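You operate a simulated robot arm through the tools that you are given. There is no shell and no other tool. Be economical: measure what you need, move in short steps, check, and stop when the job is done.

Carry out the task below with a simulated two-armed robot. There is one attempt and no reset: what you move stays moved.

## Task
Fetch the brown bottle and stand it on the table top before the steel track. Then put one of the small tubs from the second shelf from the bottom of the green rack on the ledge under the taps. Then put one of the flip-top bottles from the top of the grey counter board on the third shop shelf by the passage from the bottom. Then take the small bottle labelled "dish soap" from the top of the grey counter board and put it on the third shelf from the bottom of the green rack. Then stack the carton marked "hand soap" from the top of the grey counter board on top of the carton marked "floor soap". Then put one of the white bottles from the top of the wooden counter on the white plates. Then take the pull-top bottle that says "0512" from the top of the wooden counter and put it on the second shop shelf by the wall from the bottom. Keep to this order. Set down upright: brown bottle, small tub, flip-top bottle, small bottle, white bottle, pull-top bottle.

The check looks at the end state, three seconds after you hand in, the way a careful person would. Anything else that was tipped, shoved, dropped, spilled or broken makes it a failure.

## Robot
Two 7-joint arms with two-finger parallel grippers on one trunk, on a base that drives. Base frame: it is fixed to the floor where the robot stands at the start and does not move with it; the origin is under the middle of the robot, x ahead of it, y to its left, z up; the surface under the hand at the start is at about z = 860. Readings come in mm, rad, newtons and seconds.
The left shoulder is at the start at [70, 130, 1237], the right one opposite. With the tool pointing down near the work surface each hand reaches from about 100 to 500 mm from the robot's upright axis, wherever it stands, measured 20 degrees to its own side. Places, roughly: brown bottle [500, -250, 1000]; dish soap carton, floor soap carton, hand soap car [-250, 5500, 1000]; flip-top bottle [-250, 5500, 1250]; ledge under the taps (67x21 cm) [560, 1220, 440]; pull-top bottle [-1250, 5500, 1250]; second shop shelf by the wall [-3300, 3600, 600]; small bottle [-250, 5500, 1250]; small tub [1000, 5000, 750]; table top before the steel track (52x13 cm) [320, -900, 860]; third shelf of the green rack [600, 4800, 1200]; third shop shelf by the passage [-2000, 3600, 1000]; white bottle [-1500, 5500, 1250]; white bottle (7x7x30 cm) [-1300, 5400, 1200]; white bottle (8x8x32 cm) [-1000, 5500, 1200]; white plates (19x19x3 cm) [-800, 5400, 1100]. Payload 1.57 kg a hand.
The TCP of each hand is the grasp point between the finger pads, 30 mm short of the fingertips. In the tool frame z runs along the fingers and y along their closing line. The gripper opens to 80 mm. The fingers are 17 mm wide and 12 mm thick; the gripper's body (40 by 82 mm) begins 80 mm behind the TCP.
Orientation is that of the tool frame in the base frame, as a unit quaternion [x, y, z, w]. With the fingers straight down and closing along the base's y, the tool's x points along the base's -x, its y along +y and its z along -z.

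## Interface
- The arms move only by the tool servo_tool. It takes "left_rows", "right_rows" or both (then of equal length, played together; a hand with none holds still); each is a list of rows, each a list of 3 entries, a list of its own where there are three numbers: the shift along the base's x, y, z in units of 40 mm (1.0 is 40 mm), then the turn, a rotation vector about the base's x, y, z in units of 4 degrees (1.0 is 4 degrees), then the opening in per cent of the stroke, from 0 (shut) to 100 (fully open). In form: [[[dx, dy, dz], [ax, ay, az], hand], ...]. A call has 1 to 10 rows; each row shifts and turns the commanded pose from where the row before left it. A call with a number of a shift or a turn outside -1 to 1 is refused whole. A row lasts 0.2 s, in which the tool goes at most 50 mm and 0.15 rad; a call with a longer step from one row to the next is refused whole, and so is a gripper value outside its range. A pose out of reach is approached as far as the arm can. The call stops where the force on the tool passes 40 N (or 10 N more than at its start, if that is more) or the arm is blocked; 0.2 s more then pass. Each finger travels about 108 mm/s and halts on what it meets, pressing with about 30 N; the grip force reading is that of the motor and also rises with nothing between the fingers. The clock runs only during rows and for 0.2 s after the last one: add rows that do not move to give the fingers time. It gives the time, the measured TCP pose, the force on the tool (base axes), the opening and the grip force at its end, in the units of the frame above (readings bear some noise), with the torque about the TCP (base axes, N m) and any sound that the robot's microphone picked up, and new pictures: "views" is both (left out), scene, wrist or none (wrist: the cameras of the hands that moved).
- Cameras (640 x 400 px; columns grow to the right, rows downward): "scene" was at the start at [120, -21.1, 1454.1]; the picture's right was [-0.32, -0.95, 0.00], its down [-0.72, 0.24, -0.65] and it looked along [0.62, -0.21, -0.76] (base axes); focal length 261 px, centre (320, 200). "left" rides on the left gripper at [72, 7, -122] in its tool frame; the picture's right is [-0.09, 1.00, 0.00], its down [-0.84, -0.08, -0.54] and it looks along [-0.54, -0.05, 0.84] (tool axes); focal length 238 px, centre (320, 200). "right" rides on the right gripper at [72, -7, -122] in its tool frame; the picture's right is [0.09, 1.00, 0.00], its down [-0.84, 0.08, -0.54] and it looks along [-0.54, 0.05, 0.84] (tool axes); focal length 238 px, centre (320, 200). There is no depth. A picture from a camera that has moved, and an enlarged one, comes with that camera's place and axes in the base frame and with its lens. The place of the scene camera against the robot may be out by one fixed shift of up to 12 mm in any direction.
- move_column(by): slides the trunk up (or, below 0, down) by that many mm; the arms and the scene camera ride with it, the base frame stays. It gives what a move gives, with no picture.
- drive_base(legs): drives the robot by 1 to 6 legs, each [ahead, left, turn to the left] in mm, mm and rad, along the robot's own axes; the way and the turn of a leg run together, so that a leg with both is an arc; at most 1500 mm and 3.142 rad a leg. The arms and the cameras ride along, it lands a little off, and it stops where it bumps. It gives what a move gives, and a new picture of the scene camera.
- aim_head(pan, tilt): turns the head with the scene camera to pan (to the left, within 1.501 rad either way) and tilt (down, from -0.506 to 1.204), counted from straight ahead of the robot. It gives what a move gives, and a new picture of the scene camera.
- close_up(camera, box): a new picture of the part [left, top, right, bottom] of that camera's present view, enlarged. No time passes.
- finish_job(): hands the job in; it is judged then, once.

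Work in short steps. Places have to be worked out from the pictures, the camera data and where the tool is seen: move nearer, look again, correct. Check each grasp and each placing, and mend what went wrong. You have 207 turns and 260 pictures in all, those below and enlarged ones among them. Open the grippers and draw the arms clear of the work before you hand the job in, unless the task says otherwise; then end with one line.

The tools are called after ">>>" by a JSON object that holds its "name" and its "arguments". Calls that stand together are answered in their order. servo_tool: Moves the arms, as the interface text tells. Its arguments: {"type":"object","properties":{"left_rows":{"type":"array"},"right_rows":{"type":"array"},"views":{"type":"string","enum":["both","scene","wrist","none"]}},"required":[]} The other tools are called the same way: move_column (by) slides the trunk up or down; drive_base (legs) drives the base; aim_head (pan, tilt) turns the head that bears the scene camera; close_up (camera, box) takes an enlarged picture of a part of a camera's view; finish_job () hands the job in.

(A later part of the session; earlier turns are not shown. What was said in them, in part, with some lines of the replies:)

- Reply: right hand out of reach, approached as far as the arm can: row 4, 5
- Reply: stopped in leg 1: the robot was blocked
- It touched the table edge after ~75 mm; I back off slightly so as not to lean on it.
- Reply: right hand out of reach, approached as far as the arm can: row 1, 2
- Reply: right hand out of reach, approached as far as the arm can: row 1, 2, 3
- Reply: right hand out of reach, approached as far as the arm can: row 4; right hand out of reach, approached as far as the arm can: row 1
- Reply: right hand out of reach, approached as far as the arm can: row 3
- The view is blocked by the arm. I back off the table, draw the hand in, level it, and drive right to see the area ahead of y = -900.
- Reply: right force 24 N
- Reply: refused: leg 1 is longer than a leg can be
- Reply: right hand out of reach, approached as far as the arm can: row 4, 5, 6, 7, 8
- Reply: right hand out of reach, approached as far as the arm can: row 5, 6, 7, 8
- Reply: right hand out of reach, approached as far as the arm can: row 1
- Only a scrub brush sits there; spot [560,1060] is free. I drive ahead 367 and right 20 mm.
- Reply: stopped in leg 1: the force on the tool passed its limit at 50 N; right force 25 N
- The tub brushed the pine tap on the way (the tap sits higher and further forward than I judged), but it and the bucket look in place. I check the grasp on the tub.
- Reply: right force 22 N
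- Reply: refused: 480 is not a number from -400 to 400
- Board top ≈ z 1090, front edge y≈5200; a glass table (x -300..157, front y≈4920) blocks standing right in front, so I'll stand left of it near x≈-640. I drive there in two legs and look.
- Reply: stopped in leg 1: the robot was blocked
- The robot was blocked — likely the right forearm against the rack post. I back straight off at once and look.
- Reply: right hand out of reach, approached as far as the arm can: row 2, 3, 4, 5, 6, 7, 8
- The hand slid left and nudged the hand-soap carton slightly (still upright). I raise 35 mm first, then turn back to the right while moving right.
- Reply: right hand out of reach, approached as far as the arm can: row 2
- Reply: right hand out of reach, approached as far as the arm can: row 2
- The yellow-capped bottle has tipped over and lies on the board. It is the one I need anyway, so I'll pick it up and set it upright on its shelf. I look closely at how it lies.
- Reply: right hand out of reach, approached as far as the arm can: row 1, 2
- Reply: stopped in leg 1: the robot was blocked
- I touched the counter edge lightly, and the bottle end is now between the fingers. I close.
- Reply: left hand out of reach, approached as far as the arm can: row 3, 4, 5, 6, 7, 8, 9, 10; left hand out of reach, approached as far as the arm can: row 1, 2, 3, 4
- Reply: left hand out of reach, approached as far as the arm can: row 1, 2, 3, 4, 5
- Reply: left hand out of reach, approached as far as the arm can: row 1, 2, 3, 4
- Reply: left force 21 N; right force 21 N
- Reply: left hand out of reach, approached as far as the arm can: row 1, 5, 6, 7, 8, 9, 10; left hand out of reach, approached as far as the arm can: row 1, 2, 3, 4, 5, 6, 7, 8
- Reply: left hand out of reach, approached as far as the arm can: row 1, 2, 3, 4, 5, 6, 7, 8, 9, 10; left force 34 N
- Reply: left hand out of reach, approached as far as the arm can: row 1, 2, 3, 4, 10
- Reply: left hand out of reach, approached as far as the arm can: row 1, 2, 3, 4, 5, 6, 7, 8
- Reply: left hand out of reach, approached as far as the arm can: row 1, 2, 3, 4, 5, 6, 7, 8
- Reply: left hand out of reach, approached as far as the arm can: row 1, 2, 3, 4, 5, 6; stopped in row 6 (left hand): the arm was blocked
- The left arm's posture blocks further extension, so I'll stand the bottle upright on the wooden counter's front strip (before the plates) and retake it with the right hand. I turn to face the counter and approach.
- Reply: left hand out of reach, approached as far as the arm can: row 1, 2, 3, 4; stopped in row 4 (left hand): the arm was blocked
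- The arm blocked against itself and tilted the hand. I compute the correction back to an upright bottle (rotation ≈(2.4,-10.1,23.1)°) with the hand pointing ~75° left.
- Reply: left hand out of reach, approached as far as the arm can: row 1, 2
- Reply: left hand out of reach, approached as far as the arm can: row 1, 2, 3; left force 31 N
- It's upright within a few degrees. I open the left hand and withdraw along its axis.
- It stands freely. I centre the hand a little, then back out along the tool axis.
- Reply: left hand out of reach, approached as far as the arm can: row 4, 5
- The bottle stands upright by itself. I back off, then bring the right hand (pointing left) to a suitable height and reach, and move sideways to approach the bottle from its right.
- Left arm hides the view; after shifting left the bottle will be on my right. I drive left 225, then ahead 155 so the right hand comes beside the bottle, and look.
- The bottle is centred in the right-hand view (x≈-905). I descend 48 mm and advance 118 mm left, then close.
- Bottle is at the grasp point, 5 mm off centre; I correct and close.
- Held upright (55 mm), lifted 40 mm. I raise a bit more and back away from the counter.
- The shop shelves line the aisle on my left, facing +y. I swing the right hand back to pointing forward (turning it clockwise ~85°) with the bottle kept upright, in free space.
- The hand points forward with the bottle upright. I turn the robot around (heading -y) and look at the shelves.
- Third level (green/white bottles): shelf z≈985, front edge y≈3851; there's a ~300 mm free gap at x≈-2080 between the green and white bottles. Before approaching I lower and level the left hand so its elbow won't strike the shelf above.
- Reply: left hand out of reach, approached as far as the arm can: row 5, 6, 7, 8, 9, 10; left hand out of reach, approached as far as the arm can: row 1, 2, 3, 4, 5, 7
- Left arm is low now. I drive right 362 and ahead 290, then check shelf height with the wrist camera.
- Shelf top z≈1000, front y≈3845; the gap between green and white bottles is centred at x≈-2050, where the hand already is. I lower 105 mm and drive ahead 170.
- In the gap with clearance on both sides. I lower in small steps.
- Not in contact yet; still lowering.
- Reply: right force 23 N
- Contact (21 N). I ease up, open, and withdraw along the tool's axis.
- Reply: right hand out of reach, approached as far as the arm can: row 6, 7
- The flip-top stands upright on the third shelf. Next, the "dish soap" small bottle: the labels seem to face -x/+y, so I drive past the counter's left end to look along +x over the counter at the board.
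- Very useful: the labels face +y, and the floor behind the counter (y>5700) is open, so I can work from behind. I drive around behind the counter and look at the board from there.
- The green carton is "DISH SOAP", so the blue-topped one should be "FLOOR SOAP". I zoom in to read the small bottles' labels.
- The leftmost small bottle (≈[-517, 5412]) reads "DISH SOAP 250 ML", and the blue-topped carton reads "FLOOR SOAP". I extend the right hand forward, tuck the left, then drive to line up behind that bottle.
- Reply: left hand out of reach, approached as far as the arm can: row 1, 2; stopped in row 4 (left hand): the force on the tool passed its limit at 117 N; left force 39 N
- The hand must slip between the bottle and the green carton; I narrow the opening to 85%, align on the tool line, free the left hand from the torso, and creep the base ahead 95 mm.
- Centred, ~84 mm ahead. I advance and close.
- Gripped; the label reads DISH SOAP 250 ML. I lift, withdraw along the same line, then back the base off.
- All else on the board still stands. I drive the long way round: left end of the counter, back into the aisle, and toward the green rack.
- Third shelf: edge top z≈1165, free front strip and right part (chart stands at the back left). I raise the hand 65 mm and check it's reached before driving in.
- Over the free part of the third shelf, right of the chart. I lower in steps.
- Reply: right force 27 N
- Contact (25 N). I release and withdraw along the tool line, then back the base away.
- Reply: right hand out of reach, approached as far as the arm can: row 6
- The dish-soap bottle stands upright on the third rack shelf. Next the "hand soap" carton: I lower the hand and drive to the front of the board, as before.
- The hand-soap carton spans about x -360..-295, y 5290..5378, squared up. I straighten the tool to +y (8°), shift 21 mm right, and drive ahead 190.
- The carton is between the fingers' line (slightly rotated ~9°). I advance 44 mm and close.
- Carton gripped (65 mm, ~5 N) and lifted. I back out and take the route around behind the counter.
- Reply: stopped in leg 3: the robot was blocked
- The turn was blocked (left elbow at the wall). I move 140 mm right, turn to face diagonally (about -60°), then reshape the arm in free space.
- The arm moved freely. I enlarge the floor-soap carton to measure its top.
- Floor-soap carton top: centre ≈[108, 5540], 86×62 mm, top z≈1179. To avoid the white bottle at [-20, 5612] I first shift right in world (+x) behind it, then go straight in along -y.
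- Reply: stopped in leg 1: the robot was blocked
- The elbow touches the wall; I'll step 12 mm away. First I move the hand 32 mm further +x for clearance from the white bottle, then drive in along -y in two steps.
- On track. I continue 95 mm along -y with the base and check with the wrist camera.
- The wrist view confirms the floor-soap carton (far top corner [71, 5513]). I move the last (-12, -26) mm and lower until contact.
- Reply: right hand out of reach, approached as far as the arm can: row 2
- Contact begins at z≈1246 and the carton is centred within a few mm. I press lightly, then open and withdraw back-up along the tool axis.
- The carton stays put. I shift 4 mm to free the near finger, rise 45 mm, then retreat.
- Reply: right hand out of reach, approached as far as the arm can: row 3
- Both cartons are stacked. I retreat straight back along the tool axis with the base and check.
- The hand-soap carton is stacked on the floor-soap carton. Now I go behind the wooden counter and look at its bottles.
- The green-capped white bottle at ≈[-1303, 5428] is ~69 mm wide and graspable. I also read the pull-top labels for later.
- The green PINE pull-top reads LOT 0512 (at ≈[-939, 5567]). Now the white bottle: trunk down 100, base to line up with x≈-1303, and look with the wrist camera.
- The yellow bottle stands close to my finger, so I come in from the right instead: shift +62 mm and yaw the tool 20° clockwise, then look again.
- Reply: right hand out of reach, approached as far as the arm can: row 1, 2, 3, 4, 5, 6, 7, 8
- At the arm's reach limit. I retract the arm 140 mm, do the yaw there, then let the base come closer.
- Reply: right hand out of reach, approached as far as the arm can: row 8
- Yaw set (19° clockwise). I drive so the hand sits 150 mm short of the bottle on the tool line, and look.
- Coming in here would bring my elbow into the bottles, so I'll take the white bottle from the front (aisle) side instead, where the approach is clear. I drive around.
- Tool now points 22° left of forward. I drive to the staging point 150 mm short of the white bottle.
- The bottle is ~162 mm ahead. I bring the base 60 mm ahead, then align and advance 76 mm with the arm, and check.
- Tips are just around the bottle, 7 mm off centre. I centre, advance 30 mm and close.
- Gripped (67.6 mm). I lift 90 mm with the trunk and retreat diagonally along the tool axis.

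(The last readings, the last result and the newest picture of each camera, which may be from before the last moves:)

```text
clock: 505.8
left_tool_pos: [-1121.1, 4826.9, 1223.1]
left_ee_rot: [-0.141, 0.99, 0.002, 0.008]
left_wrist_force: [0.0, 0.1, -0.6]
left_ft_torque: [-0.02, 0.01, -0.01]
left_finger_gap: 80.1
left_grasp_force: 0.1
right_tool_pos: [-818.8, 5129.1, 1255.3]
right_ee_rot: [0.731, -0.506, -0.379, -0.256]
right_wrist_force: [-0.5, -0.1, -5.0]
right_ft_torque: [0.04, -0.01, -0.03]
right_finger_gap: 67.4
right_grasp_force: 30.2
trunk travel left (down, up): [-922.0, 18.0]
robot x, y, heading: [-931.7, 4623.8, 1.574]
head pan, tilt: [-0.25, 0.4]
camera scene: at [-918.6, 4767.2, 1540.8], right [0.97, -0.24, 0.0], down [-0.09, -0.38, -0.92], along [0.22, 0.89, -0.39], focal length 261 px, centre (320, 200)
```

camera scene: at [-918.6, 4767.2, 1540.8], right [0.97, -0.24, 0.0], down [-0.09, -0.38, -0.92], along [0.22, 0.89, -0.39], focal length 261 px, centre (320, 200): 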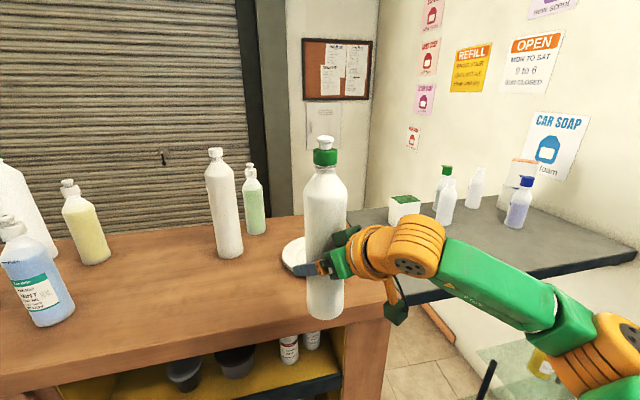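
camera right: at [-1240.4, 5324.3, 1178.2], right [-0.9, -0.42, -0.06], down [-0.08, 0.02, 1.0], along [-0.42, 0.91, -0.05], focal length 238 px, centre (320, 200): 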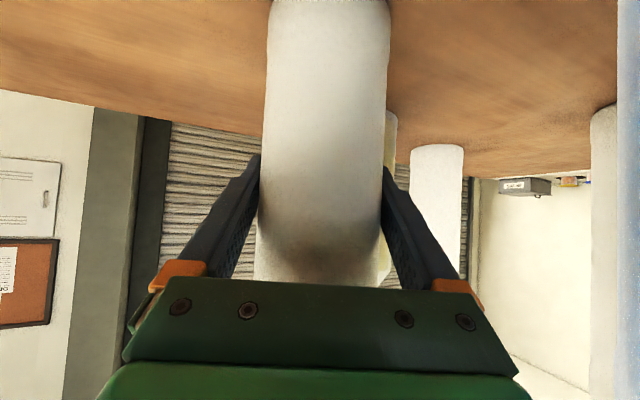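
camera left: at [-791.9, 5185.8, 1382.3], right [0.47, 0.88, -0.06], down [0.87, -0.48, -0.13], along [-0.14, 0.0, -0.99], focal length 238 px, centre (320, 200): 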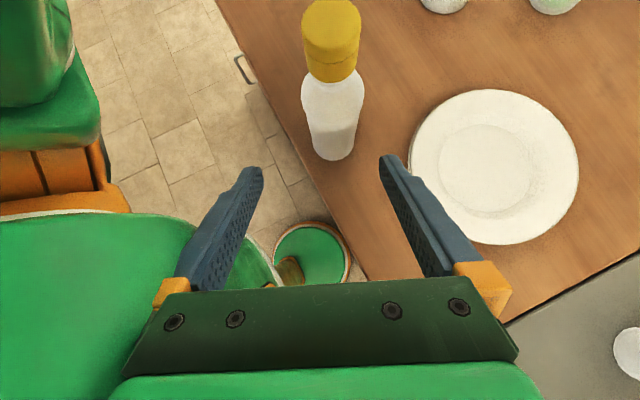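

Held upright. The plates' centre is at about [-767, 5389] (average of several views). I drive the hand over it and lower most of the way.

>>> {"name": "drive_base", "arguments": {"legs": [[257, -53, 0]]}}

>>> {"name": "close_up", "arguments": {"camera": "right", "box": [0, 0, 640, 400]}}

```text
clock: 507.6
left_tool_pos: [-1065.2, 5079.2, 1224.3]
left_ee_rot: [-0.141, 0.99, 0.006, 0.006]
left_wrist_force: [0.1, 0.2, 0.4]
left_ft_torque: [0.03, -0.02, 0.01]
left_finger_gap: 80.0
left_grasp_force: 0.1
right_tool_pos: [-762.9, 5379.4, 1256.7]
right_ee_rot: [0.731, -0.506, -0.38, -0.255]
right_wrist_force: [0.0, -1.0, -5.4]
right_ft_torque: [0.02, 0.03, 0.0]
right_finger_gap: 67.3
right_grasp_force: 30.0
trunk travel left (down, up): [-922.0, 18.0]
robot x, y, heading: [-880.3, 4875.5, 1.576]
head pan, tilt: [-0.25, 0.4]
camera scene: at [-863.4, 5016.5, 1541.3], right [0.97, -0.24, 0.0], down [-0.09, -0.38, -0.92], along [0.22, 0.89, -0.39], focal length 261 px, centre (320, 200)
```

scene: 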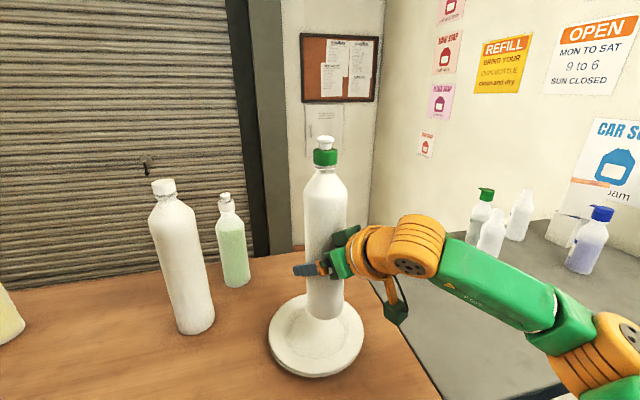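

```text
1.00 times, centred on (320, 200) of right (not enlarged: the box is as wide or as high as the picture)
camera zoom: at [-706.3, 5249.9, 1269.1], right [-0.91, -0.4, -0.06], down [-0.08, 0.02, 1.0], along [-0.4, 0.91, -0.05], focal length 238 px, centre (320, 200)
```

zoom: 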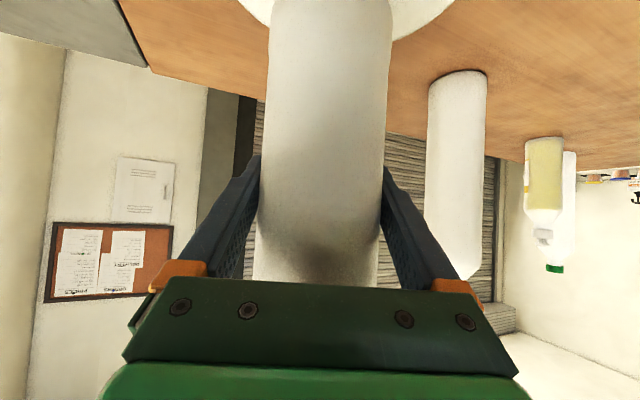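

The plate's centre is ~15 mm further left in the view; I correct, lower 50 mm by trunk, then step down to contact.

>>> {"name": "servo_tool", "arguments": {"right_rows": [[[-0.36, 0.1, 0], [0, 0, 0], 65], [[0, 0, 0], [0, 0, 0], 65]], "views": "none"}}

>>> {"name": "move_column", "arguments": {"by": -50}}

>>> {"name": "servo_tool", "arguments": {"right_rows": [[[0, 0, -0.12], [0, 0, 0], 65], [[0, 0, -0.1], [0, 0, 0], 65], [[0, 0, 0], [0, 0, 0], 65]], "views": "none"}}

>>> {"name": "servo_tool", "arguments": {"right_rows": [[[0, 0, -0.1], [0, 0, 0], 65], [[0, 0, -0.08], [0, 0, 0], 65], [[0, 0, 0], [0, 0, 0], 65]], "views": "none"}}

```text
clock: 508.2
left_tool_pos: [-1065.2, 5081.1, 1223.9]
left_ee_rot: [-0.14, 0.99, 0.003, 0.007]
left_wrist_force: [0.6, -0.3, 0.9]
left_ft_torque: [0.06, 0.01, 0.01]
left_finger_gap: 80.2
left_grasp_force: 0.0
right_tool_pos: [-777.2, 5386.7, 1254.8]
right_ee_rot: [0.731, -0.508, -0.378, -0.254]
right_wrist_force: [0.3, -0.1, -4.9]
right_ft_torque: [0.05, 0.02, -0.01]
right_finger_gap: 67.5
right_grasp_force: 29.8
trunk travel left (down, up): [-922.0, 18.0]
robot x, y, heading: [-883.1, 4878.3, 1.572]
head pan, tilt: [-0.25, 0.4]
```

```text
clock: 509.2
left_tool_pos: [-1065.2, 5081.9, 1172.5]
left_ee_rot: [-0.141, 0.99, 0.003, 0.007]
left_wrist_force: [1.0, 0.6, 0.0]
left_ft_torque: [-0.02, -0.03, -0.01]
left_finger_gap: 80.0
left_grasp_force: 0.0
right_tool_pos: [-776.6, 5387.3, 1203.9]
right_ee_rot: [0.731, -0.508, -0.379, -0.254]
right_wrist_force: [-0.7, -0.5, -5.8]
right_ft_torque: [0.02, 0.04, 0.0]
right_finger_gap: 67.3
right_grasp_force: 30.6
trunk travel left (down, up): [-872.0, 68.0]
robot x, y, heading: [-880.1, 4874.4, 1.574]
head pan, tilt: [-0.25, 0.4]
```

```text
clock: 510.0
left_tool_pos: [-1065.3, 5082.2, 1173.7]
left_ee_rot: [-0.141, 0.99, 0.004, 0.007]
left_wrist_force: [0.4, 0.2, 0.3]
left_ft_torque: [0.02, 0.02, -0.01]
left_finger_gap: 79.9
left_grasp_force: 0.0
right_tool_pos: [-776.1, 5386.5, 1195.0]
right_ee_rot: [0.732, -0.507, -0.378, -0.253]
right_wrist_force: [0.3, -0.3, -5.0]
right_ft_torque: [0.04, 0.01, 0.0]
right_finger_gap: 67.4
right_grasp_force: 29.8
trunk travel left (down, up): [-872.0, 68.0]
robot x, y, heading: [-883.1, 4874.2, 1.573]
head pan, tilt: [-0.25, 0.4]
```

```text
clock: 510.8
left_tool_pos: [-1066.6, 5080.3, 1173.6]
left_ee_rot: [-0.141, 0.99, 0.005, 0.007]
left_wrist_force: [-0.3, 0.0, -0.3]
left_ft_torque: [-0.05, 0.02, 0.0]
left_finger_gap: 80.1
left_grasp_force: 0.1
right_tool_pos: [-777.9, 5386.0, 1191.5]
right_ee_rot: [0.73, -0.506, -0.381, -0.257]
right_wrist_force: [1.3, 5.4, 11.1]
right_ft_torque: [0.83, -0.15, 0.01]
right_finger_gap: 67.5
right_grasp_force: 29.8
trunk travel left (down, up): [-872.0, 68.0]
robot x, y, heading: [-884.6, 4876.3, 1.571]
head pan, tilt: [-0.25, 0.4]
```

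Contact at z≈1191. I check the seat on the plate.

>>> {"name": "close_up", "arguments": {"camera": "scene", "box": [240, 110, 400, 360]}}

```text
1.60 times, centred on (320, 235) of scene
camera zoom: at [-862.9, 5019.2, 1491.3], right [0.97, -0.24, 0.0], down [-0.09, -0.38, -0.92], along [0.22, 0.89, -0.39], focal length 418 px, centre (320, 144)
```

zoom: 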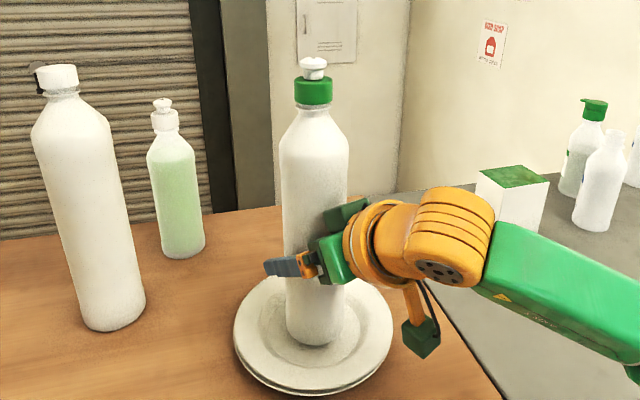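

Centred in the plate's well and upright. I seat it gently, open, and withdraw along the tool axis.

>>> {"name": "servo_tool", "arguments": {"right_rows": [[[0, 0, -0.03], [0, 0, 0], 65], [[0, 0, 0], [0, 0, 0], 75], [[0, 0, 0], [0, 0, 0], 88], [[0, 0, 0], [0, 0, 0], 100], [[0, 0, 0], [0, 0, 0], 100]], "views": "wrist"}}

```text
clock: 512.0
left_tool_pos: [-1065.6, 5079.4, 1174.3]
left_ee_rot: [-0.14, 0.99, 0.004, 0.007]
left_wrist_force: [0.1, -0.4, 0.8]
left_ft_torque: [0.01, 0.0, 0.01]
left_finger_gap: 80.1
left_grasp_force: 0.1
right_tool_pos: [-776.3, 5384.6, 1187.7]
right_ee_rot: [0.731, -0.508, -0.379, -0.255]
right_wrist_force: [0.3, -1.2, -0.1]
right_ft_torque: [0.03, 0.05, 0.01]
right_finger_gap: 80.0
right_grasp_force: 0.1
trunk travel left (down, up): [-872.0, 68.0]
robot x, y, heading: [-882.6, 4876.1, 1.576]
head pan, tilt: [-0.25, 0.4]
camera right: at [-719.7, 5255.3, 1200.6], right [-0.91, -0.4, -0.06], down [-0.08, 0.02, 1.0], along [-0.4, 0.91, -0.05], focal length 238 px, centre (320, 200)
```

right: 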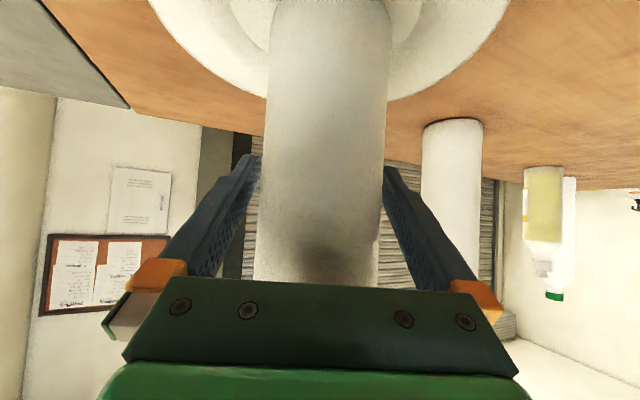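

I shift 4 mm to centre, then withdraw carefully along the tool axis.

>>> {"name": "servo_tool", "arguments": {"right_rows": [[[-0.09, -0.04, 0], [0, 0, 0], 100], [[0.15, -0.37, 0], [0, 0, 0], 100], [[0.25, -0.65, 0], [0, 0, 0], 100], [[0.3, -0.75, 0], [0, 0, 0], 100], [[0.3, -0.75, 0], [0, 0, 0], 100]], "views": "none"}}

>>> {"name": "drive_base", "arguments": {"legs": [[-250, 0, 0]]}}

```text
clock: 513.2
left_tool_pos: [-1065.3, 5079.5, 1174.1]
left_ee_rot: [-0.141, 0.99, 0.004, 0.006]
left_wrist_force: [-0.2, -0.1, -0.2]
left_ft_torque: [0.05, 0.01, 0.0]
left_finger_gap: 79.9
left_grasp_force: 0.1
right_tool_pos: [-738.2, 5280.2, 1188.6]
right_ee_rot: [0.731, -0.506, -0.38, -0.254]
right_wrist_force: [-0.1, 0.1, 0.0]
right_ft_torque: [-0.04, 0.01, 0.02]
right_finger_gap: 80.0
right_grasp_force: 0.0
trunk travel left (down, up): [-872.0, 68.0]
robot x, y, heading: [-880.0, 4877.9, 1.574]
head pan, tilt: [-0.25, 0.4]
```

```text
clock: 515.0
left_tool_pos: [-1064.8, 4831.8, 1174.2]
left_ee_rot: [-0.14, 0.99, 0.003, 0.007]
left_wrist_force: [-0.5, 0.5, 0.1]
left_ft_torque: [0.01, 0.0, -0.01]
left_finger_gap: 80.2
left_grasp_force: 0.1
right_tool_pos: [-737.4, 5033.1, 1186.5]
right_ee_rot: [0.731, -0.509, -0.378, -0.254]
right_wrist_force: [0.4, 0.0, -0.1]
right_ft_torque: [-0.04, 0.01, 0.03]
right_finger_gap: 79.9
right_grasp_force: 0.0
trunk travel left (down, up): [-872.0, 68.0]
robot x, y, heading: [-879.5, 4621.0, 1.574]
head pan, tilt: [-0.25, 0.4]
camera scene: at [-861.8, 4771.4, 1490.6], right [0.97, -0.24, 0.0], down [-0.1, -0.38, -0.92], along [0.23, 0.89, -0.39], focal length 261 px, centre (320, 200)
```

scene: 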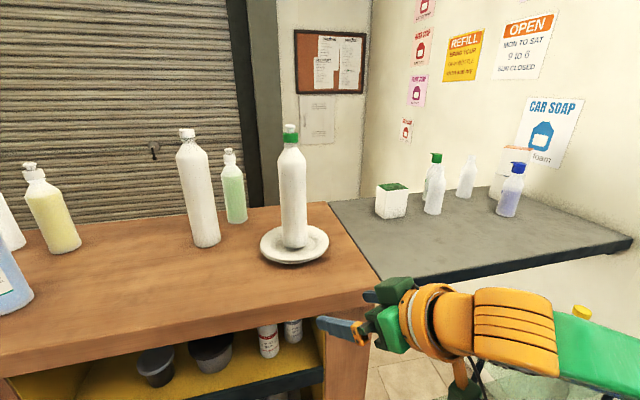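

The white bottle stands upright on the plates. Last item: the LOT 0512 pull-top, best taken from behind. I lower the trunk 50 mm and drive around behind the counter.

>>> {"name": "move_column", "arguments": {"by": -50}}

>>> {"name": "drive_base", "arguments": {"legs": [[0, 1375, 0], [0, 0, 3.14], [-1480, 0, 0], [-150, 0, 0], [0, 1400, 0], [110, 0, 0]]}}

>>> {"name": "close_up", "arguments": {"camera": "right", "box": [0, 0, 640, 400]}}

```text
clock: 515.9
left_tool_pos: [-1063.7, 4829.2, 1123.5]
left_ee_rot: [-0.14, 0.99, 0.005, 0.006]
left_wrist_force: [0.6, 0.1, 0.5]
left_ft_torque: [0.02, -0.01, -0.03]
left_finger_gap: 80.2
left_grasp_force: 0.2
right_tool_pos: [-738.8, 5029.7, 1137.9]
right_ee_rot: [0.731, -0.508, -0.379, -0.255]
right_wrist_force: [-0.2, -0.6, -0.4]
right_ft_torque: [-0.03, -0.03, 0.01]
right_finger_gap: 80.0
right_grasp_force: 0.0
trunk travel left (down, up): [-822.0, 118.0]
robot x, y, heading: [-880.5, 4624.7, 1.571]
head pan, tilt: [-0.25, 0.4]
```

```text
clock: 545.6
left_tool_pos: [-606.6, 5900.8, 1123.8]
left_ee_rot: [0.993, 0.121, -0.007, 0.006]
left_wrist_force: [0.2, 0.6, 0.9]
left_ft_torque: [0.01, 0.02, -0.01]
left_finger_gap: 80.1
left_grasp_force: 0.0
right_tool_pos: [-940.5, 5713.5, 1139.8]
right_ee_rot: [0.521, 0.72, -0.263, 0.375]
right_wrist_force: [-0.6, 1.0, 0.3]
right_ft_torque: [0.01, 0.01, 0.01]
right_finger_gap: 80.1
right_grasp_force: 0.1
trunk travel left (down, up): [-822.0, 118.0]
robot x, y, heading: [-783.3, 6111.4, -1.601]
head pan, tilt: [-0.25, 0.4]
camera scene: at [-814.6, 5979.1, 1441.4], right [-0.96, 0.28, 0.0], down [0.11, 0.37, -0.92], along [-0.26, -0.89, -0.39], focal length 261 px, centre (320, 200)
```

scene: 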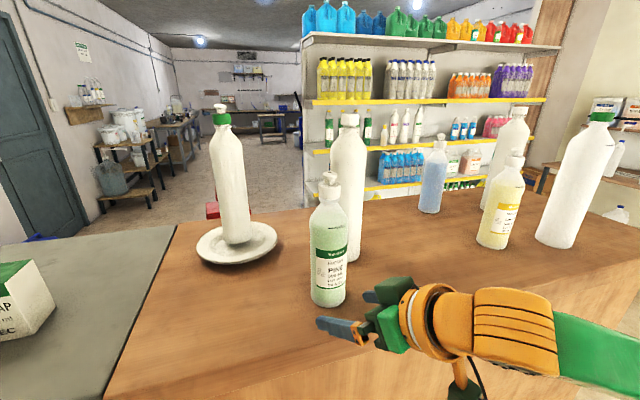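

```text
1.00 times, centred on (320, 200) of right (not enlarged: the box is as wide or as high as the picture)
camera zoom: at [-990.7, 5844.4, 1151.8], right [0.93, 0.37, -0.06], down [0.08, -0.02, 1.0], along [0.37, -0.93, -0.05], focal length 238 px, centre (320, 200)
```

zoom: 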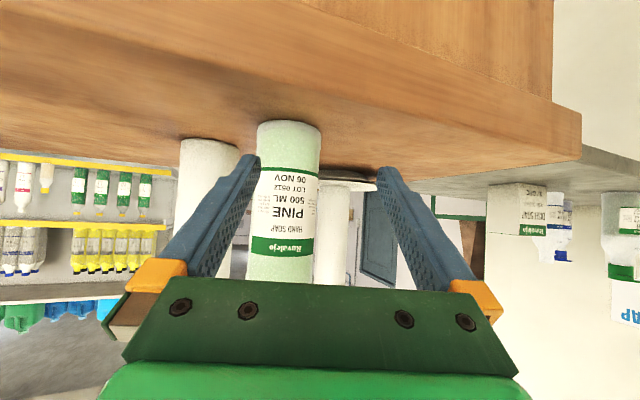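

The 0512 bottle is at ≈[-930, 5588]. I shift 31 mm to line up and advance 72 mm, then check.

>>> {"name": "servo_tool", "arguments": {"right_rows": [[[-0.73, -0.25, 0], [0, 0, 0], 100], [[0.29, -0.85, -0.05], [0, 0, 0], 100], [[0.29, -0.85, -0.05], [0, 0, 0], 100], [[0, 0, 0], [0, 0, 0], 100]], "views": "wrist"}}

```text
clock: 546.6
left_tool_pos: [-608.2, 5900.2, 1123.2]
left_ee_rot: [0.993, 0.122, -0.007, 0.004]
left_wrist_force: [-0.5, -0.2, 0.6]
left_ft_torque: [-0.01, 0.02, 0.02]
left_finger_gap: 80.0
left_grasp_force: 0.0
right_tool_pos: [-945.2, 5631.4, 1133.7]
right_ee_rot: [0.521, 0.72, -0.262, 0.375]
right_wrist_force: [0.3, -0.4, -0.4]
right_ft_torque: [0.01, 0.01, 0.0]
right_finger_gap: 80.0
right_grasp_force: 0.1
trunk travel left (down, up): [-822.0, 118.0]
robot x, y, heading: [-782.3, 6111.2, -1.604]
head pan, tilt: [-0.25, 0.4]
camera right: at [-996.7, 5762.6, 1146.4], right [0.93, 0.37, -0.06], down [0.08, -0.02, 1.0], along [0.37, -0.93, -0.05], focal length 238 px, centre (320, 200)
```

right: 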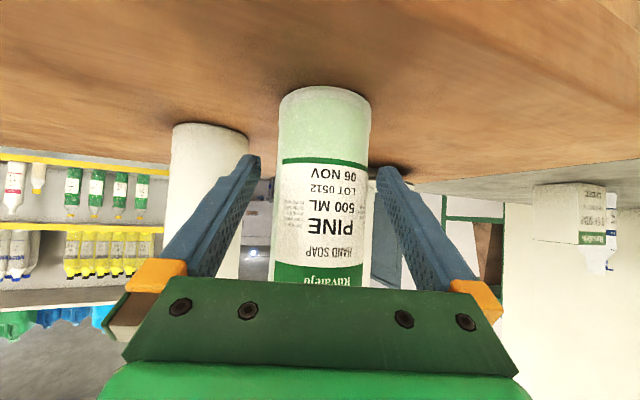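

Centred; 38 mm to go. I advance and close.

>>> {"name": "servo_tool", "arguments": {"right_rows": [[[0.2, -0.45, 0], [0, 0, 0], 100], [[0.19, -0.47, 0], [0, 0, 0], 100], [[0, 0, 0], [0, 0, 0], 100], [[0, 0, 0], [0, 0, 0], 88], [[0, 0, 0], [0, 0, 0], 78], [[0, 0, 0], [0, 0, 0], 65], [[0, 0, 0], [0, 0, 0], 60], [[0, 0, 0], [0, 0, 0], 60]], "views": "wrist"}}

```text
clock: 548.4
left_tool_pos: [-607.7, 5898.2, 1123.7]
left_ee_rot: [0.993, 0.121, -0.007, 0.005]
left_wrist_force: [0.1, -0.6, -0.1]
left_ft_torque: [-0.01, -0.01, -0.01]
left_finger_gap: 79.9
left_grasp_force: 0.2
right_tool_pos: [-930.8, 5594.6, 1133.4]
right_ee_rot: [0.521, 0.721, -0.263, 0.375]
right_wrist_force: [-0.5, -0.1, 0.9]
right_ft_torque: [-0.11, 0.03, -0.03]
right_finger_gap: 65.5
right_grasp_force: 30.0
trunk travel left (down, up): [-822.0, 118.0]
robot x, y, heading: [-785.1, 6108.3, -1.608]
head pan, tilt: [-0.25, 0.4]
camera right: at [-981.5, 5726.8, 1146.4], right [0.93, 0.37, -0.06], down [0.08, -0.02, 1.0], along [0.37, -0.93, -0.05], focal length 238 px, centre (320, 200)
```

right: 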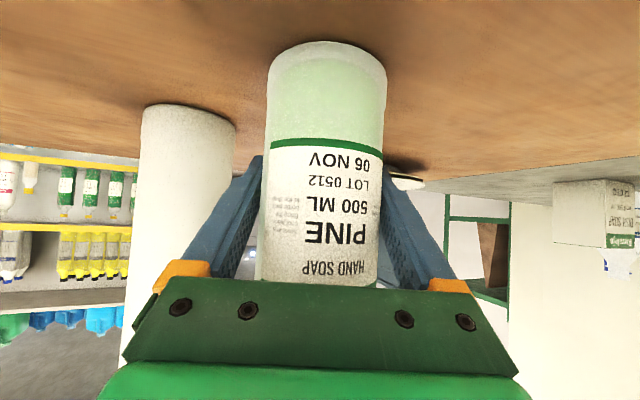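

Gripped (65.5 mm). I lift 80 mm, back off, and drive to the shop shelves by the wall.

>>> {"name": "move_column", "arguments": {"by": 80}}

>>> {"name": "drive_base", "arguments": {"legs": [[-250, 0, 0.037], [0, -1460, 0], [1450, 0, 0], [300, 0, 0], [0, -800, 0]]}}

```text
clock: 549.6
left_tool_pos: [-607.4, 5895.8, 1203.0]
left_ee_rot: [0.993, 0.121, -0.007, 0.003]
left_wrist_force: [0.5, -0.2, -0.8]
left_ft_torque: [0.01, 0.03, 0.0]
left_finger_gap: 79.9
left_grasp_force: 0.0
right_tool_pos: [-931.4, 5593.2, 1211.5]
right_ee_rot: [0.521, 0.721, -0.261, 0.374]
right_wrist_force: [-0.7, 0.6, -5.7]
right_ft_torque: [-0.06, -0.01, -0.01]
right_finger_gap: 65.0
right_grasp_force: 30.2
trunk travel left (down, up): [-902.0, 38.0]
robot x, y, heading: [-784.5, 6111.0, -1.604]
head pan, tilt: [-0.25, 0.4]
```

```text
clock: 570.5
left_tool_pos: [-2816.3, 4383.1, 1203.7]
left_ee_rot: [0.989, 0.149, -0.008, 0.004]
left_wrist_force: [0.7, 0.7, 0.3]
left_ft_torque: [-0.03, -0.01, 0.02]
left_finger_gap: 79.8
left_grasp_force: 0.0
right_tool_pos: [-3120.5, 4063.4, 1212.9]
right_ee_rot: [0.502, 0.735, -0.252, 0.38]
right_wrist_force: [0.1, 0.0, -5.1]
right_ft_torque: [-0.06, 0.0, 0.01]
right_finger_gap: 65.3
right_grasp_force: 29.2
trunk travel left (down, up): [-902.0, 38.0]
robot x, y, heading: [-2999.8, 4586.6, -1.55]
head pan, tilt: [-0.25, 0.4]
camera scene: at [-3026.2, 4448.8, 1520.8], right [-0.97, 0.23, 0.0], down [0.09, 0.38, -0.92], along [-0.21, -0.9, -0.39], focal length 261 px, centre (320, 200)
```

scene: 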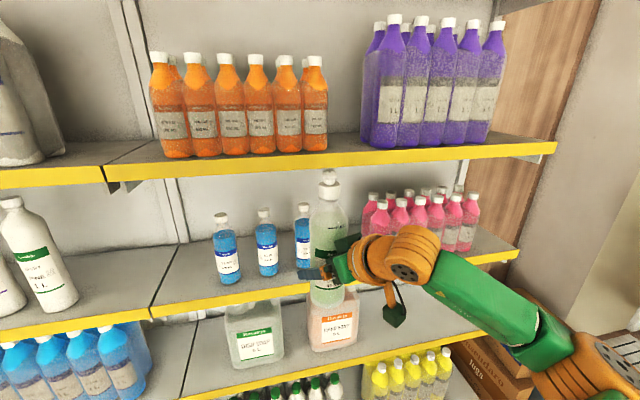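

The second shelf by the wall (with the two jugs) has its edge at z≈610, front y≈3847, with a free front strip ~100 mm deep. I straighten the tool to -y and lower the trunk.

>>> {"name": "servo_tool", "arguments": {"right_rows": [[[0.1, 0.1, 0], [0, 0, -1], 60], [[0.1, 0.1, 0], [0, 0, -1], 60], [[0.1, 0.1, 0], [0, 0, -1], 60], [[0.1, 0.1, 0], [0, 0, -1], 60], [[0.1, 0.1, 0], [0, 0, -1], 60], [[0.05, 0, 0], [0, 0, -0.5], 60], [[0, 0, 0], [0, 0, 0], 60]], "views": "none"}}

>>> {"name": "move_column", "arguments": {"by": -400}}

>>> {"name": "move_column", "arguments": {"by": -80}}

>>> {"name": "close_up", "arguments": {"camera": "right", "box": [0, 0, 640, 400]}}

```text
clock: 572.1
left_tool_pos: [-2816.6, 4383.8, 1204.8]
left_ee_rot: [0.989, 0.149, -0.006, 0.005]
left_wrist_force: [-0.2, -0.5, 0.8]
left_ft_torque: [0.0, -0.02, 0.02]
left_finger_gap: 80.1
left_grasp_force: 0.1
right_tool_pos: [-3100.2, 4083.7, 1213.0]
right_ee_rot: [0.633, 0.625, -0.321, 0.326]
right_wrist_force: [1.3, 0.1, -4.3]
right_ft_torque: [-0.06, 0.0, 0.0]
right_finger_gap: 65.4
right_grasp_force: 30.3
trunk travel left (down, up): [-902.0, 38.0]
robot x, y, heading: [-3003.9, 4587.7, -1.552]
head pan, tilt: [-0.25, 0.4]
```

```text
clock: 576.0
left_tool_pos: [-2815.1, 4384.8, 804.6]
left_ee_rot: [0.989, 0.148, -0.006, 0.004]
left_wrist_force: [-0.2, 0.1, 1.1]
left_ft_torque: [0.0, 0.0, -0.04]
left_finger_gap: 80.0
left_grasp_force: 0.1
right_tool_pos: [-3099.6, 4084.3, 811.9]
right_ee_rot: [0.633, 0.626, -0.319, 0.326]
right_wrist_force: [0.7, -0.3, -4.9]
right_ft_torque: [-0.09, -0.03, 0.02]
right_finger_gap: 65.6
right_grasp_force: 29.6
trunk travel left (down, up): [-502.0, 438.0]
robot x, y, heading: [-3006.3, 4588.3, -1.548]
head pan, tilt: [-0.25, 0.4]
```

```text
clock: 577.1
left_tool_pos: [-2816.1, 4384.3, 723.3]
left_ee_rot: [0.989, 0.15, -0.006, 0.004]
left_wrist_force: [0.8, 0.3, 0.3]
left_ft_torque: [-0.03, -0.05, -0.01]
left_finger_gap: 80.1
left_grasp_force: 0.0
right_tool_pos: [-3100.2, 4083.3, 732.7]
right_ee_rot: [0.632, 0.626, -0.319, 0.326]
right_wrist_force: [0.2, 0.0, -5.0]
right_ft_torque: [-0.05, 0.01, -0.02]
right_finger_gap: 65.1
right_grasp_force: 29.7
trunk travel left (down, up): [-422.0, 518.0]
robot x, y, heading: [-3005.1, 4584.9, -1.55]
head pan, tilt: [-0.25, 0.4]
```

```text
1.00 times, centred on (320, 200) of right (not enlarged: the box is as wide or as high as the picture)
camera zoom: at [-3106.0, 4224.8, 745.7], right [1.0, 0.05, -0.06], down [0.07, -0.05, 1.0], along [0.05, -1.0, -0.05], focal length 238 px, centre (320, 200)
```

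zoom: 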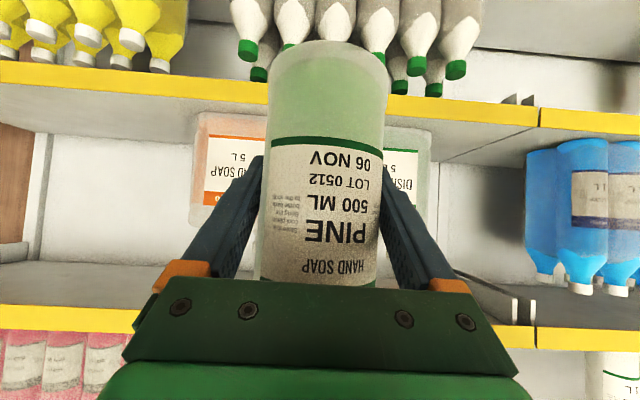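

Second-shelf top reads z≈580 and the third shelf's underside ≈893; I lower 50 mm more for headroom and drive in 283 mm.

>>> {"name": "move_column", "arguments": {"by": -48}}

>>> {"name": "drive_base", "arguments": {"legs": [[283, 0, -0.02]]}}

>>> {"name": "close_up", "arguments": {"camera": "right", "box": [0, 0, 640, 400]}}

```text
clock: 578.0
left_tool_pos: [-2815.6, 4383.6, 677.3]
left_ee_rot: [0.989, 0.149, -0.006, 0.003]
left_wrist_force: [0.3, 0.5, 1.3]
left_ft_torque: [-0.01, 0.01, 0.03]
left_finger_gap: 80.3
left_grasp_force: 0.1
right_tool_pos: [-3100.2, 4084.3, 685.5]
right_ee_rot: [0.632, 0.626, -0.32, 0.327]
right_wrist_force: [0.0, -0.4, -5.2]
right_ft_torque: [-0.04, 0.01, -0.02]
right_finger_gap: 65.5
right_grasp_force: 29.9
trunk travel left (down, up): [-374.0, 566.0]
robot x, y, heading: [-3001.1, 4587.5, -1.554]
head pan, tilt: [-0.25, 0.4]
```

```text
clock: 580.0
left_tool_pos: [-2815.6, 4100.4, 674.9]
left_ee_rot: [0.99, 0.14, -0.007, 0.003]
left_wrist_force: [-0.1, -0.5, 0.4]
left_ft_torque: [-0.01, 0.03, -0.05]
left_finger_gap: 80.0
left_grasp_force: 0.0
right_tool_pos: [-3106.3, 3805.0, 684.0]
right_ee_rot: [0.638, 0.621, -0.321, 0.322]
right_wrist_force: [0.9, 0.1, -5.0]
right_ft_torque: [-0.04, 0.0, -0.02]
right_finger_gap: 65.4
right_grasp_force: 30.0
trunk travel left (down, up): [-374.0, 566.0]
robot x, y, heading: [-2999.4, 4311.7, -1.566]
head pan, tilt: [-0.25, 0.4]
camera scene: at [-3027.1, 4169.1, 992.7], right [-0.97, 0.25, 0.0], down [0.1, 0.38, -0.92], along [-0.23, -0.89, -0.39], focal length 261 px, centre (320, 200)
```

scene: 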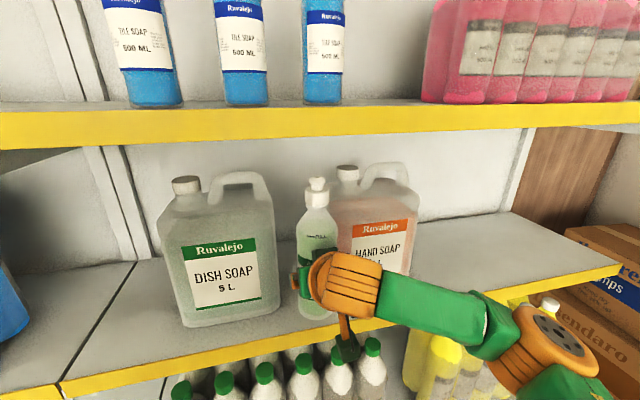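

```text
1.00 times, centred on (320, 200) of right (not enlarged: the box is as wide or as high as the picture)
camera zoom: at [-3109.4, 3945.9, 697.4], right [1.0, 0.03, -0.06], down [0.06, -0.05, 1.0], along [0.03, -1.0, -0.05], focal length 238 px, centre (320, 200)
```

zoom: 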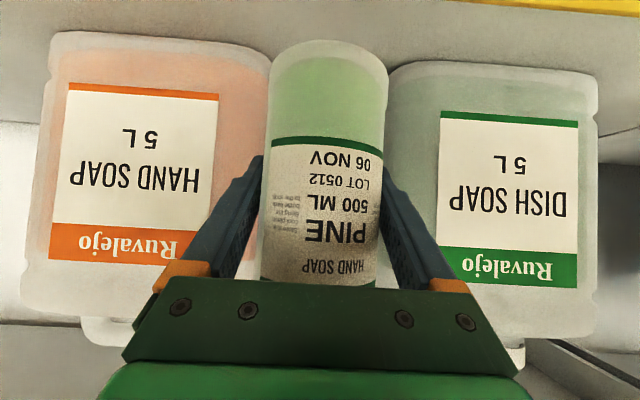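

The shelf edge is nearer than I thought (~y 3822–3830), so I move the bottle 22 mm deeper, into the gap between the jugs' front corners, then lower.

>>> {"name": "servo_tool", "arguments": {"right_rows": [[[0.2, -0.25, 0], [0, 0, 0], 60], [[0, -0.3, 0], [0, 0, 0], 60], [[0, 0, -0.3], [0, 0, 0], 60], [[0, 0, -0.1], [0, 0, 0], 60], [[0, 0, 0], [0, 0, 0], 60]], "views": "wrist"}}

```text
clock: 581.2
left_tool_pos: [-2817.3, 4100.6, 675.1]
left_ee_rot: [0.99, 0.14, -0.007, 0.004]
left_wrist_force: [0.8, 0.8, 0.1]
left_ft_torque: [0.03, -0.03, 0.0]
left_finger_gap: 80.1
left_grasp_force: 0.0
right_tool_pos: [-3099.5, 3782.6, 666.5]
right_ee_rot: [0.638, 0.621, -0.322, 0.323]
right_wrist_force: [0.3, 0.7, -5.4]
right_ft_torque: [-0.01, 0.01, 0.02]
right_finger_gap: 65.1
right_grasp_force: 30.9
trunk travel left (down, up): [-374.0, 566.0]
robot x, y, heading: [-3002.1, 4309.4, -1.563]
head pan, tilt: [-0.25, 0.4]
camera right: at [-3101.3, 3924.2, 680.7], right [1.0, 0.03, -0.06], down [0.06, -0.05, 1.0], along [0.03, -1.0, -0.05], focal length 238 px, centre (320, 200)
```

right: 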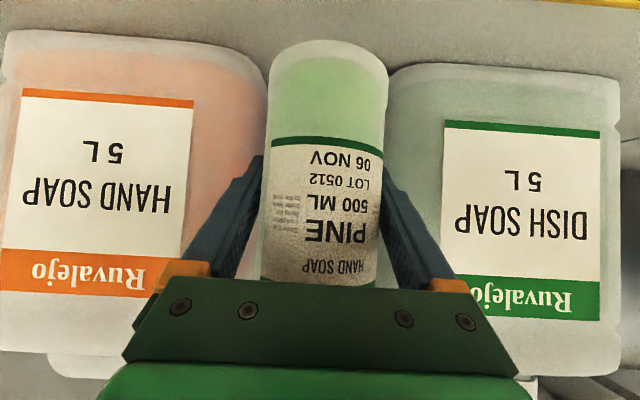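

Centred between the jugs. I step down to contact.

>>> {"name": "servo_tool", "arguments": {"right_rows": [[[0, 0, -0.1], [0, 0, 0], 60], [[0, 0, -0.1], [0, 0, 0], 60], [[0, 0, 0], [0, 0, 0], 60]], "views": "none"}}

>>> {"name": "servo_tool", "arguments": {"right_rows": [[[0, 0, -0.1], [0, 0, 0], 60], [[0, 0, -0.08], [0, 0, 0], 60], [[0, 0, 0], [0, 0, 0], 60]], "views": "none"}}

>>> {"name": "servo_tool", "arguments": {"right_rows": [[[0, 0, -0.08], [0, 0, 0], 60], [[0, 0, -0.06], [0, 0, 0], 60], [[0, 0, 0], [0, 0, 0], 60]], "views": "none"}}

```text
clock: 582.0
left_tool_pos: [-2816.8, 4102.3, 675.1]
left_ee_rot: [0.99, 0.14, -0.007, 0.004]
left_wrist_force: [0.1, 0.6, -0.3]
left_ft_torque: [0.01, 0.0, 0.01]
left_finger_gap: 80.3
left_grasp_force: 0.2
right_tool_pos: [-3098.0, 3783.4, 660.2]
right_ee_rot: [0.637, 0.621, -0.322, 0.324]
right_wrist_force: [0.8, 0.1, -5.0]
right_ft_torque: [-0.06, 0.01, -0.01]
right_finger_gap: 65.1
right_grasp_force: 30.1
trunk travel left (down, up): [-374.0, 566.0]
robot x, y, heading: [-2998.6, 4304.4, -1.572]
head pan, tilt: [-0.25, 0.4]
```

```text
clock: 582.8
left_tool_pos: [-2817.1, 4100.5, 674.8]
left_ee_rot: [0.99, 0.14, -0.007, 0.004]
left_wrist_force: [0.4, 0.7, -0.3]
left_ft_torque: [0.01, 0.0, -0.02]
left_finger_gap: 79.8
left_grasp_force: 0.0
right_tool_pos: [-3099.6, 3784.8, 652.8]
right_ee_rot: [0.638, 0.62, -0.322, 0.323]
right_wrist_force: [0.4, 0.3, -5.6]
right_ft_torque: [-0.03, 0.04, 0.02]
right_finger_gap: 65.4
right_grasp_force: 30.3
trunk travel left (down, up): [-374.0, 566.0]
robot x, y, heading: [-2999.0, 4307.7, -1.566]
head pan, tilt: [-0.25, 0.4]
```

```text
clock: 583.6
left_tool_pos: [-2816.5, 4100.0, 675.8]
left_ee_rot: [0.99, 0.141, -0.007, 0.004]
left_wrist_force: [-0.9, 0.6, -0.3]
left_ft_torque: [0.01, 0.04, -0.01]
left_finger_gap: 80.1
left_grasp_force: 0.0
right_tool_pos: [-3099.7, 3782.4, 647.1]
right_ee_rot: [0.639, 0.62, -0.322, 0.323]
right_wrist_force: [0.0, -0.1, -5.2]
right_ft_torque: [-0.05, 0.0, -0.01]
right_finger_gap: 65.0
right_grasp_force: 29.9
trunk travel left (down, up): [-374.0, 566.0]
robot x, y, heading: [-2998.3, 4307.8, -1.573]
head pan, tilt: [-0.25, 0.4]
```

>>> {"name": "servo_tool", "arguments": {"right_rows": [[[0, 0, -0.08], [0, 0, 0], 60], [[0, 0, -0.08], [0, 0, 0], 60], [[0, 0, 0], [0, 0, 0], 60]], "views": "none"}}

>>> {"name": "servo_tool", "arguments": {"right_rows": [[[0, 0, -0.08], [0, 0, 0], 60], [[0, 0, -0.06], [0, 0, 0], 60], [[0, 0, 0], [0, 0, 0], 60]], "views": "none"}}

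>>> {"name": "servo_tool", "arguments": {"right_rows": [[[0, 0, -0.08], [0, 0, 0], 60], [[0, 0, -0.06], [0, 0, 0], 60], [[0, 0, 0], [0, 0, 0], 60]], "views": "none"}}

```text
clock: 584.4
left_tool_pos: [-2816.3, 4101.5, 675.8]
left_ee_rot: [0.99, 0.14, -0.007, 0.003]
left_wrist_force: [-0.1, 0.7, -0.9]
left_ft_torque: [-0.01, 0.0, -0.02]
left_finger_gap: 79.9
left_grasp_force: 0.1
right_tool_pos: [-3098.2, 3783.2, 641.8]
right_ee_rot: [0.638, 0.62, -0.323, 0.323]
right_wrist_force: [0.6, 0.1, -5.1]
right_ft_torque: [-0.03, 0.02, 0.01]
right_finger_gap: 65.5
right_grasp_force: 30.7
trunk travel left (down, up): [-374.0, 566.0]
robot x, y, heading: [-3001.6, 4306.9, -1.57]
head pan, tilt: [-0.25, 0.4]
```

```text
clock: 585.2
left_tool_pos: [-2815.9, 4099.6, 674.8]
left_ee_rot: [0.99, 0.14, -0.006, 0.004]
left_wrist_force: [0.2, 0.1, -0.9]
left_ft_torque: [0.0, -0.02, 0.04]
left_finger_gap: 79.8
left_grasp_force: 0.0
right_tool_pos: [-3097.8, 3783.3, 635.4]
right_ee_rot: [0.638, 0.62, -0.323, 0.323]
right_wrist_force: [-0.2, 0.8, -5.0]
right_ft_torque: [-0.04, 0.0, -0.01]
right_finger_gap: 65.6
right_grasp_force: 29.6
trunk travel left (down, up): [-374.0, 566.0]
robot x, y, heading: [-2999.3, 4310.5, -1.573]
head pan, tilt: [-0.25, 0.4]
```

```text
clock: 586.0
left_tool_pos: [-2816.9, 4101.0, 675.6]
left_ee_rot: [0.99, 0.14, -0.007, 0.004]
left_wrist_force: [0.1, -0.1, -0.4]
left_ft_torque: [-0.01, -0.03, -0.02]
left_finger_gap: 80.0
left_grasp_force: 0.1
right_tool_pos: [-3098.1, 3783.8, 629.4]
right_ee_rot: [0.638, 0.62, -0.322, 0.323]
right_wrist_force: [-0.7, 0.4, -4.8]
right_ft_torque: [-0.03, 0.0, -0.03]
right_finger_gap: 65.3
right_grasp_force: 30.5
trunk travel left (down, up): [-374.0, 566.0]
robot x, y, heading: [-3003.5, 4307.6, -1.567]
head pan, tilt: [-0.25, 0.4]
```

>>> {"name": "servo_tool", "arguments": {"right_rows": [[[0, 0, -0.08], [0, 0, 0], 60], [[0, 0, -0.06], [0, 0, 0], 60], [[0, 0, 0], [0, 0, 0], 60]], "views": "none"}}

>>> {"name": "servo_tool", "arguments": {"right_rows": [[[0, 0, -0.08], [0, 0, 0], 60], [[0, 0, -0.06], [0, 0, 0], 60], [[0, 0, 0], [0, 0, 0], 60]], "views": "none"}}

>>> {"name": "servo_tool", "arguments": {"right_rows": [[[0, 0, -0.08], [0, 0, 0], 60], [[0, 0, -0.06], [0, 0, 0], 60], [[0, 0, 0], [0, 0, 0], 60]], "views": "wrist"}}

```text
clock: 586.8
left_tool_pos: [-2816.6, 4099.8, 675.4]
left_ee_rot: [0.99, 0.14, -0.007, 0.004]
left_wrist_force: [0.0, 1.0, -0.4]
left_ft_torque: [0.01, 0.01, -0.01]
left_finger_gap: 80.0
left_grasp_force: 0.1
right_tool_pos: [-3097.6, 3783.6, 624.2]
right_ee_rot: [0.637, 0.621, -0.321, 0.324]
right_wrist_force: [-0.2, -0.1, -5.2]
right_ft_torque: [-0.04, 0.02, 0.01]
right_finger_gap: 65.2
right_grasp_force: 30.2
trunk travel left (down, up): [-374.0, 566.0]
robot x, y, heading: [-3000.7, 4305.8, -1.57]
head pan, tilt: [-0.25, 0.4]
```

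```text
clock: 587.6
left_tool_pos: [-2815.9, 4102.7, 676.4]
left_ee_rot: [0.99, 0.14, -0.008, 0.005]
left_wrist_force: [-0.3, -0.1, -0.6]
left_ft_torque: [-0.01, 0.0, 0.0]
left_finger_gap: 80.1
left_grasp_force: 0.1
right_tool_pos: [-3096.4, 3784.4, 624.9]
right_ee_rot: [0.636, 0.618, -0.326, 0.326]
right_wrist_force: [0.4, -11.7, 24.8]
right_ft_torque: [-0.07, 0.48, 0.19]
right_finger_gap: 65.6
right_grasp_force: 29.5
trunk travel left (down, up): [-374.0, 566.0]
robot x, y, heading: [-2999.3, 4308.1, -1.568]
head pan, tilt: [-0.25, 0.4]
```

```text
clock: 588.4
left_tool_pos: [-2816.2, 4101.9, 675.6]
left_ee_rot: [0.99, 0.14, -0.006, 0.005]
left_wrist_force: [-0.3, -0.2, 0.5]
left_ft_torque: [0.02, -0.03, -0.04]
left_finger_gap: 79.8
left_grasp_force: 0.0
right_tool_pos: [-3096.5, 3784.6, 612.9]
right_ee_rot: [0.638, 0.621, -0.322, 0.322]
right_wrist_force: [1.5, 3.4, 3.7]
right_ft_torque: [0.24, 0.21, -0.1]
right_finger_gap: 65.7
right_grasp_force: 30.2
trunk travel left (down, up): [-374.0, 566.0]
robot x, y, heading: [-3000.5, 4305.9, -1.573]
head pan, tilt: [-0.25, 0.4]
camera right: at [-3100.3, 3926.0, 625.9], right [1.0, 0.03, -0.06], down [0.07, -0.05, 1.0], along [0.03, -1.0, -0.05], focal length 238 px, centre (320, 200)
```

right: 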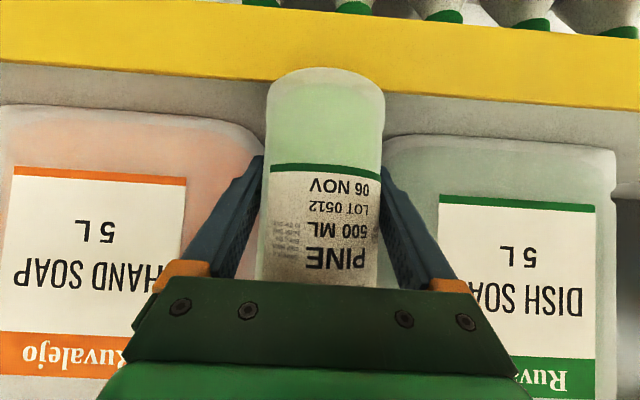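

The bottle rests on the shelf (the hand slid a little down it). I open, then withdraw straight back.

>>> {"name": "servo_tool", "arguments": {"right_rows": [[[0, 0, 0], [0, 0, 0], 80], [[0, 0, 0], [0, 0, 0], 90], [[0, 0, 0], [0, 0, 0], 98], [[0, 0, 0], [0, 0, 0], 98]], "views": "wrist"}}

```text
clock: 589.4
left_tool_pos: [-2816.0, 4102.4, 676.2]
left_ee_rot: [0.99, 0.141, -0.006, 0.003]
left_wrist_force: [-0.4, -0.2, 0.2]
left_ft_torque: [-0.02, 0.02, 0.03]
left_finger_gap: 80.0
left_grasp_force: 0.1
right_tool_pos: [-3098.3, 3784.8, 613.6]
right_ee_rot: [0.637, 0.621, -0.322, 0.323]
right_wrist_force: [-0.2, -1.2, 0.0]
right_ft_torque: [0.01, 0.0, 0.0]
right_finger_gap: 78.8
right_grasp_force: 0.0
trunk travel left (down, up): [-374.0, 566.0]
robot x, y, heading: [-2999.7, 4307.2, -1.57]
head pan, tilt: [-0.25, 0.4]
camera right: at [-3100.5, 3924.6, 626.6], right [1.0, 0.03, -0.06], down [0.06, -0.05, 1.0], along [0.03, -1.0, -0.05], focal length 238 px, centre (320, 200)
```

right: 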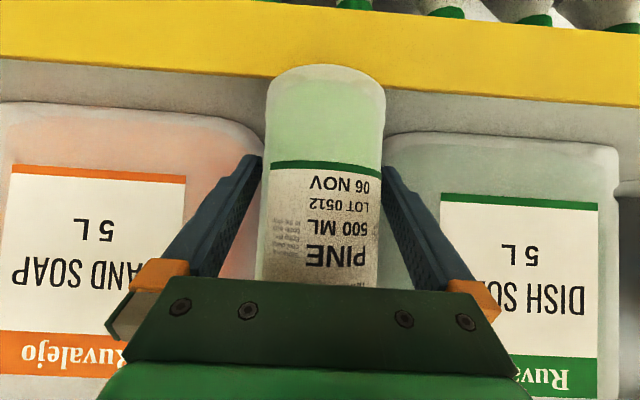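

I nudge 3 mm to centre and back straight out.

>>> {"name": "servo_tool", "arguments": {"right_rows": [[[0.08, 0, 0], [0, 0, 0], 100], [[0, 0.3, 0], [0, 0, 0], 100], [[0, 0.6, 0], [0, 0, 0], 100], [[0, 0.8, 0], [0, 0, 0], 100]], "views": "none"}}

>>> {"name": "drive_base", "arguments": {"legs": [[-300, 0, 0]]}}

```text
clock: 590.4
left_tool_pos: [-2816.2, 4101.1, 676.3]
left_ee_rot: [0.99, 0.139, -0.007, 0.004]
left_wrist_force: [0.1, 0.1, 0.6]
left_ft_torque: [-0.04, 0.01, 0.0]
left_finger_gap: 80.2
left_grasp_force: 0.1
right_tool_pos: [-3095.8, 3854.0, 615.0]
right_ee_rot: [0.638, 0.62, -0.323, 0.323]
right_wrist_force: [0.1, 0.5, -0.3]
right_ft_torque: [0.02, 0.0, -0.02]
right_finger_gap: 80.0
right_grasp_force: 0.1
trunk travel left (down, up): [-374.0, 566.0]
robot x, y, heading: [-2998.4, 4307.0, -1.567]
head pan, tilt: [-0.25, 0.4]
```

```text
clock: 592.4
left_tool_pos: [-2817.4, 4398.3, 676.1]
left_ee_rot: [0.991, 0.135, -0.007, 0.004]
left_wrist_force: [0.5, 0.8, 0.2]
left_ft_torque: [0.01, -0.01, -0.02]
left_finger_gap: 80.2
left_grasp_force: 0.1
right_tool_pos: [-3098.5, 4152.5, 615.4]
right_ee_rot: [0.64, 0.618, -0.324, 0.322]
right_wrist_force: [-0.2, -0.9, -0.8]
right_ft_torque: [0.0, -0.02, -0.03]
right_finger_gap: 80.1
right_grasp_force: 0.0
trunk travel left (down, up): [-374.0, 566.0]
robot x, y, heading: [-3001.6, 4603.9, -1.577]
head pan, tilt: [-0.25, 0.4]
camera scene: at [-3027.4, 4469.0, 993.0], right [-0.97, 0.25, 0.0], down [0.1, 0.38, -0.92], along [-0.23, -0.89, -0.39], focal length 261 px, centre (320, 200)
```

scene: 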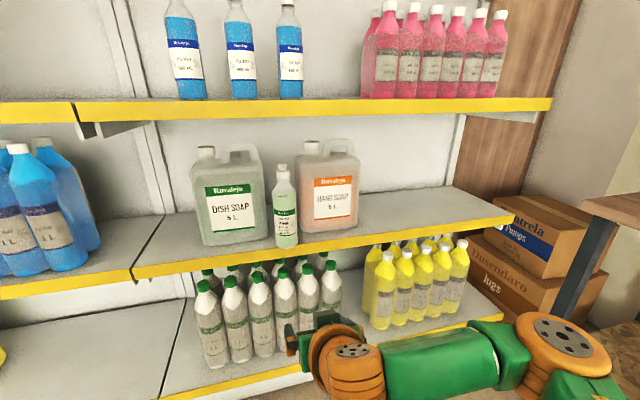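

The LOT 0512 pull-top stands upright on the second shelf by the wall, hands are open and clear, and the earlier placements looked right when last seen. I hand the job in.

>>> {"name": "finish_job", "arguments": {}}

```text
The job is handed in.
```

All seven items are in their places, done in the order given, and the job is handed in. On the way the yellow-capped flip-top tipped over on the grey board and was set upright again before placing, the small tub bumped a tap on the way to the ledge, and the robot bumped the table, a counter and a wall a few times. Nothing looked out of place in the pictures afterwards.
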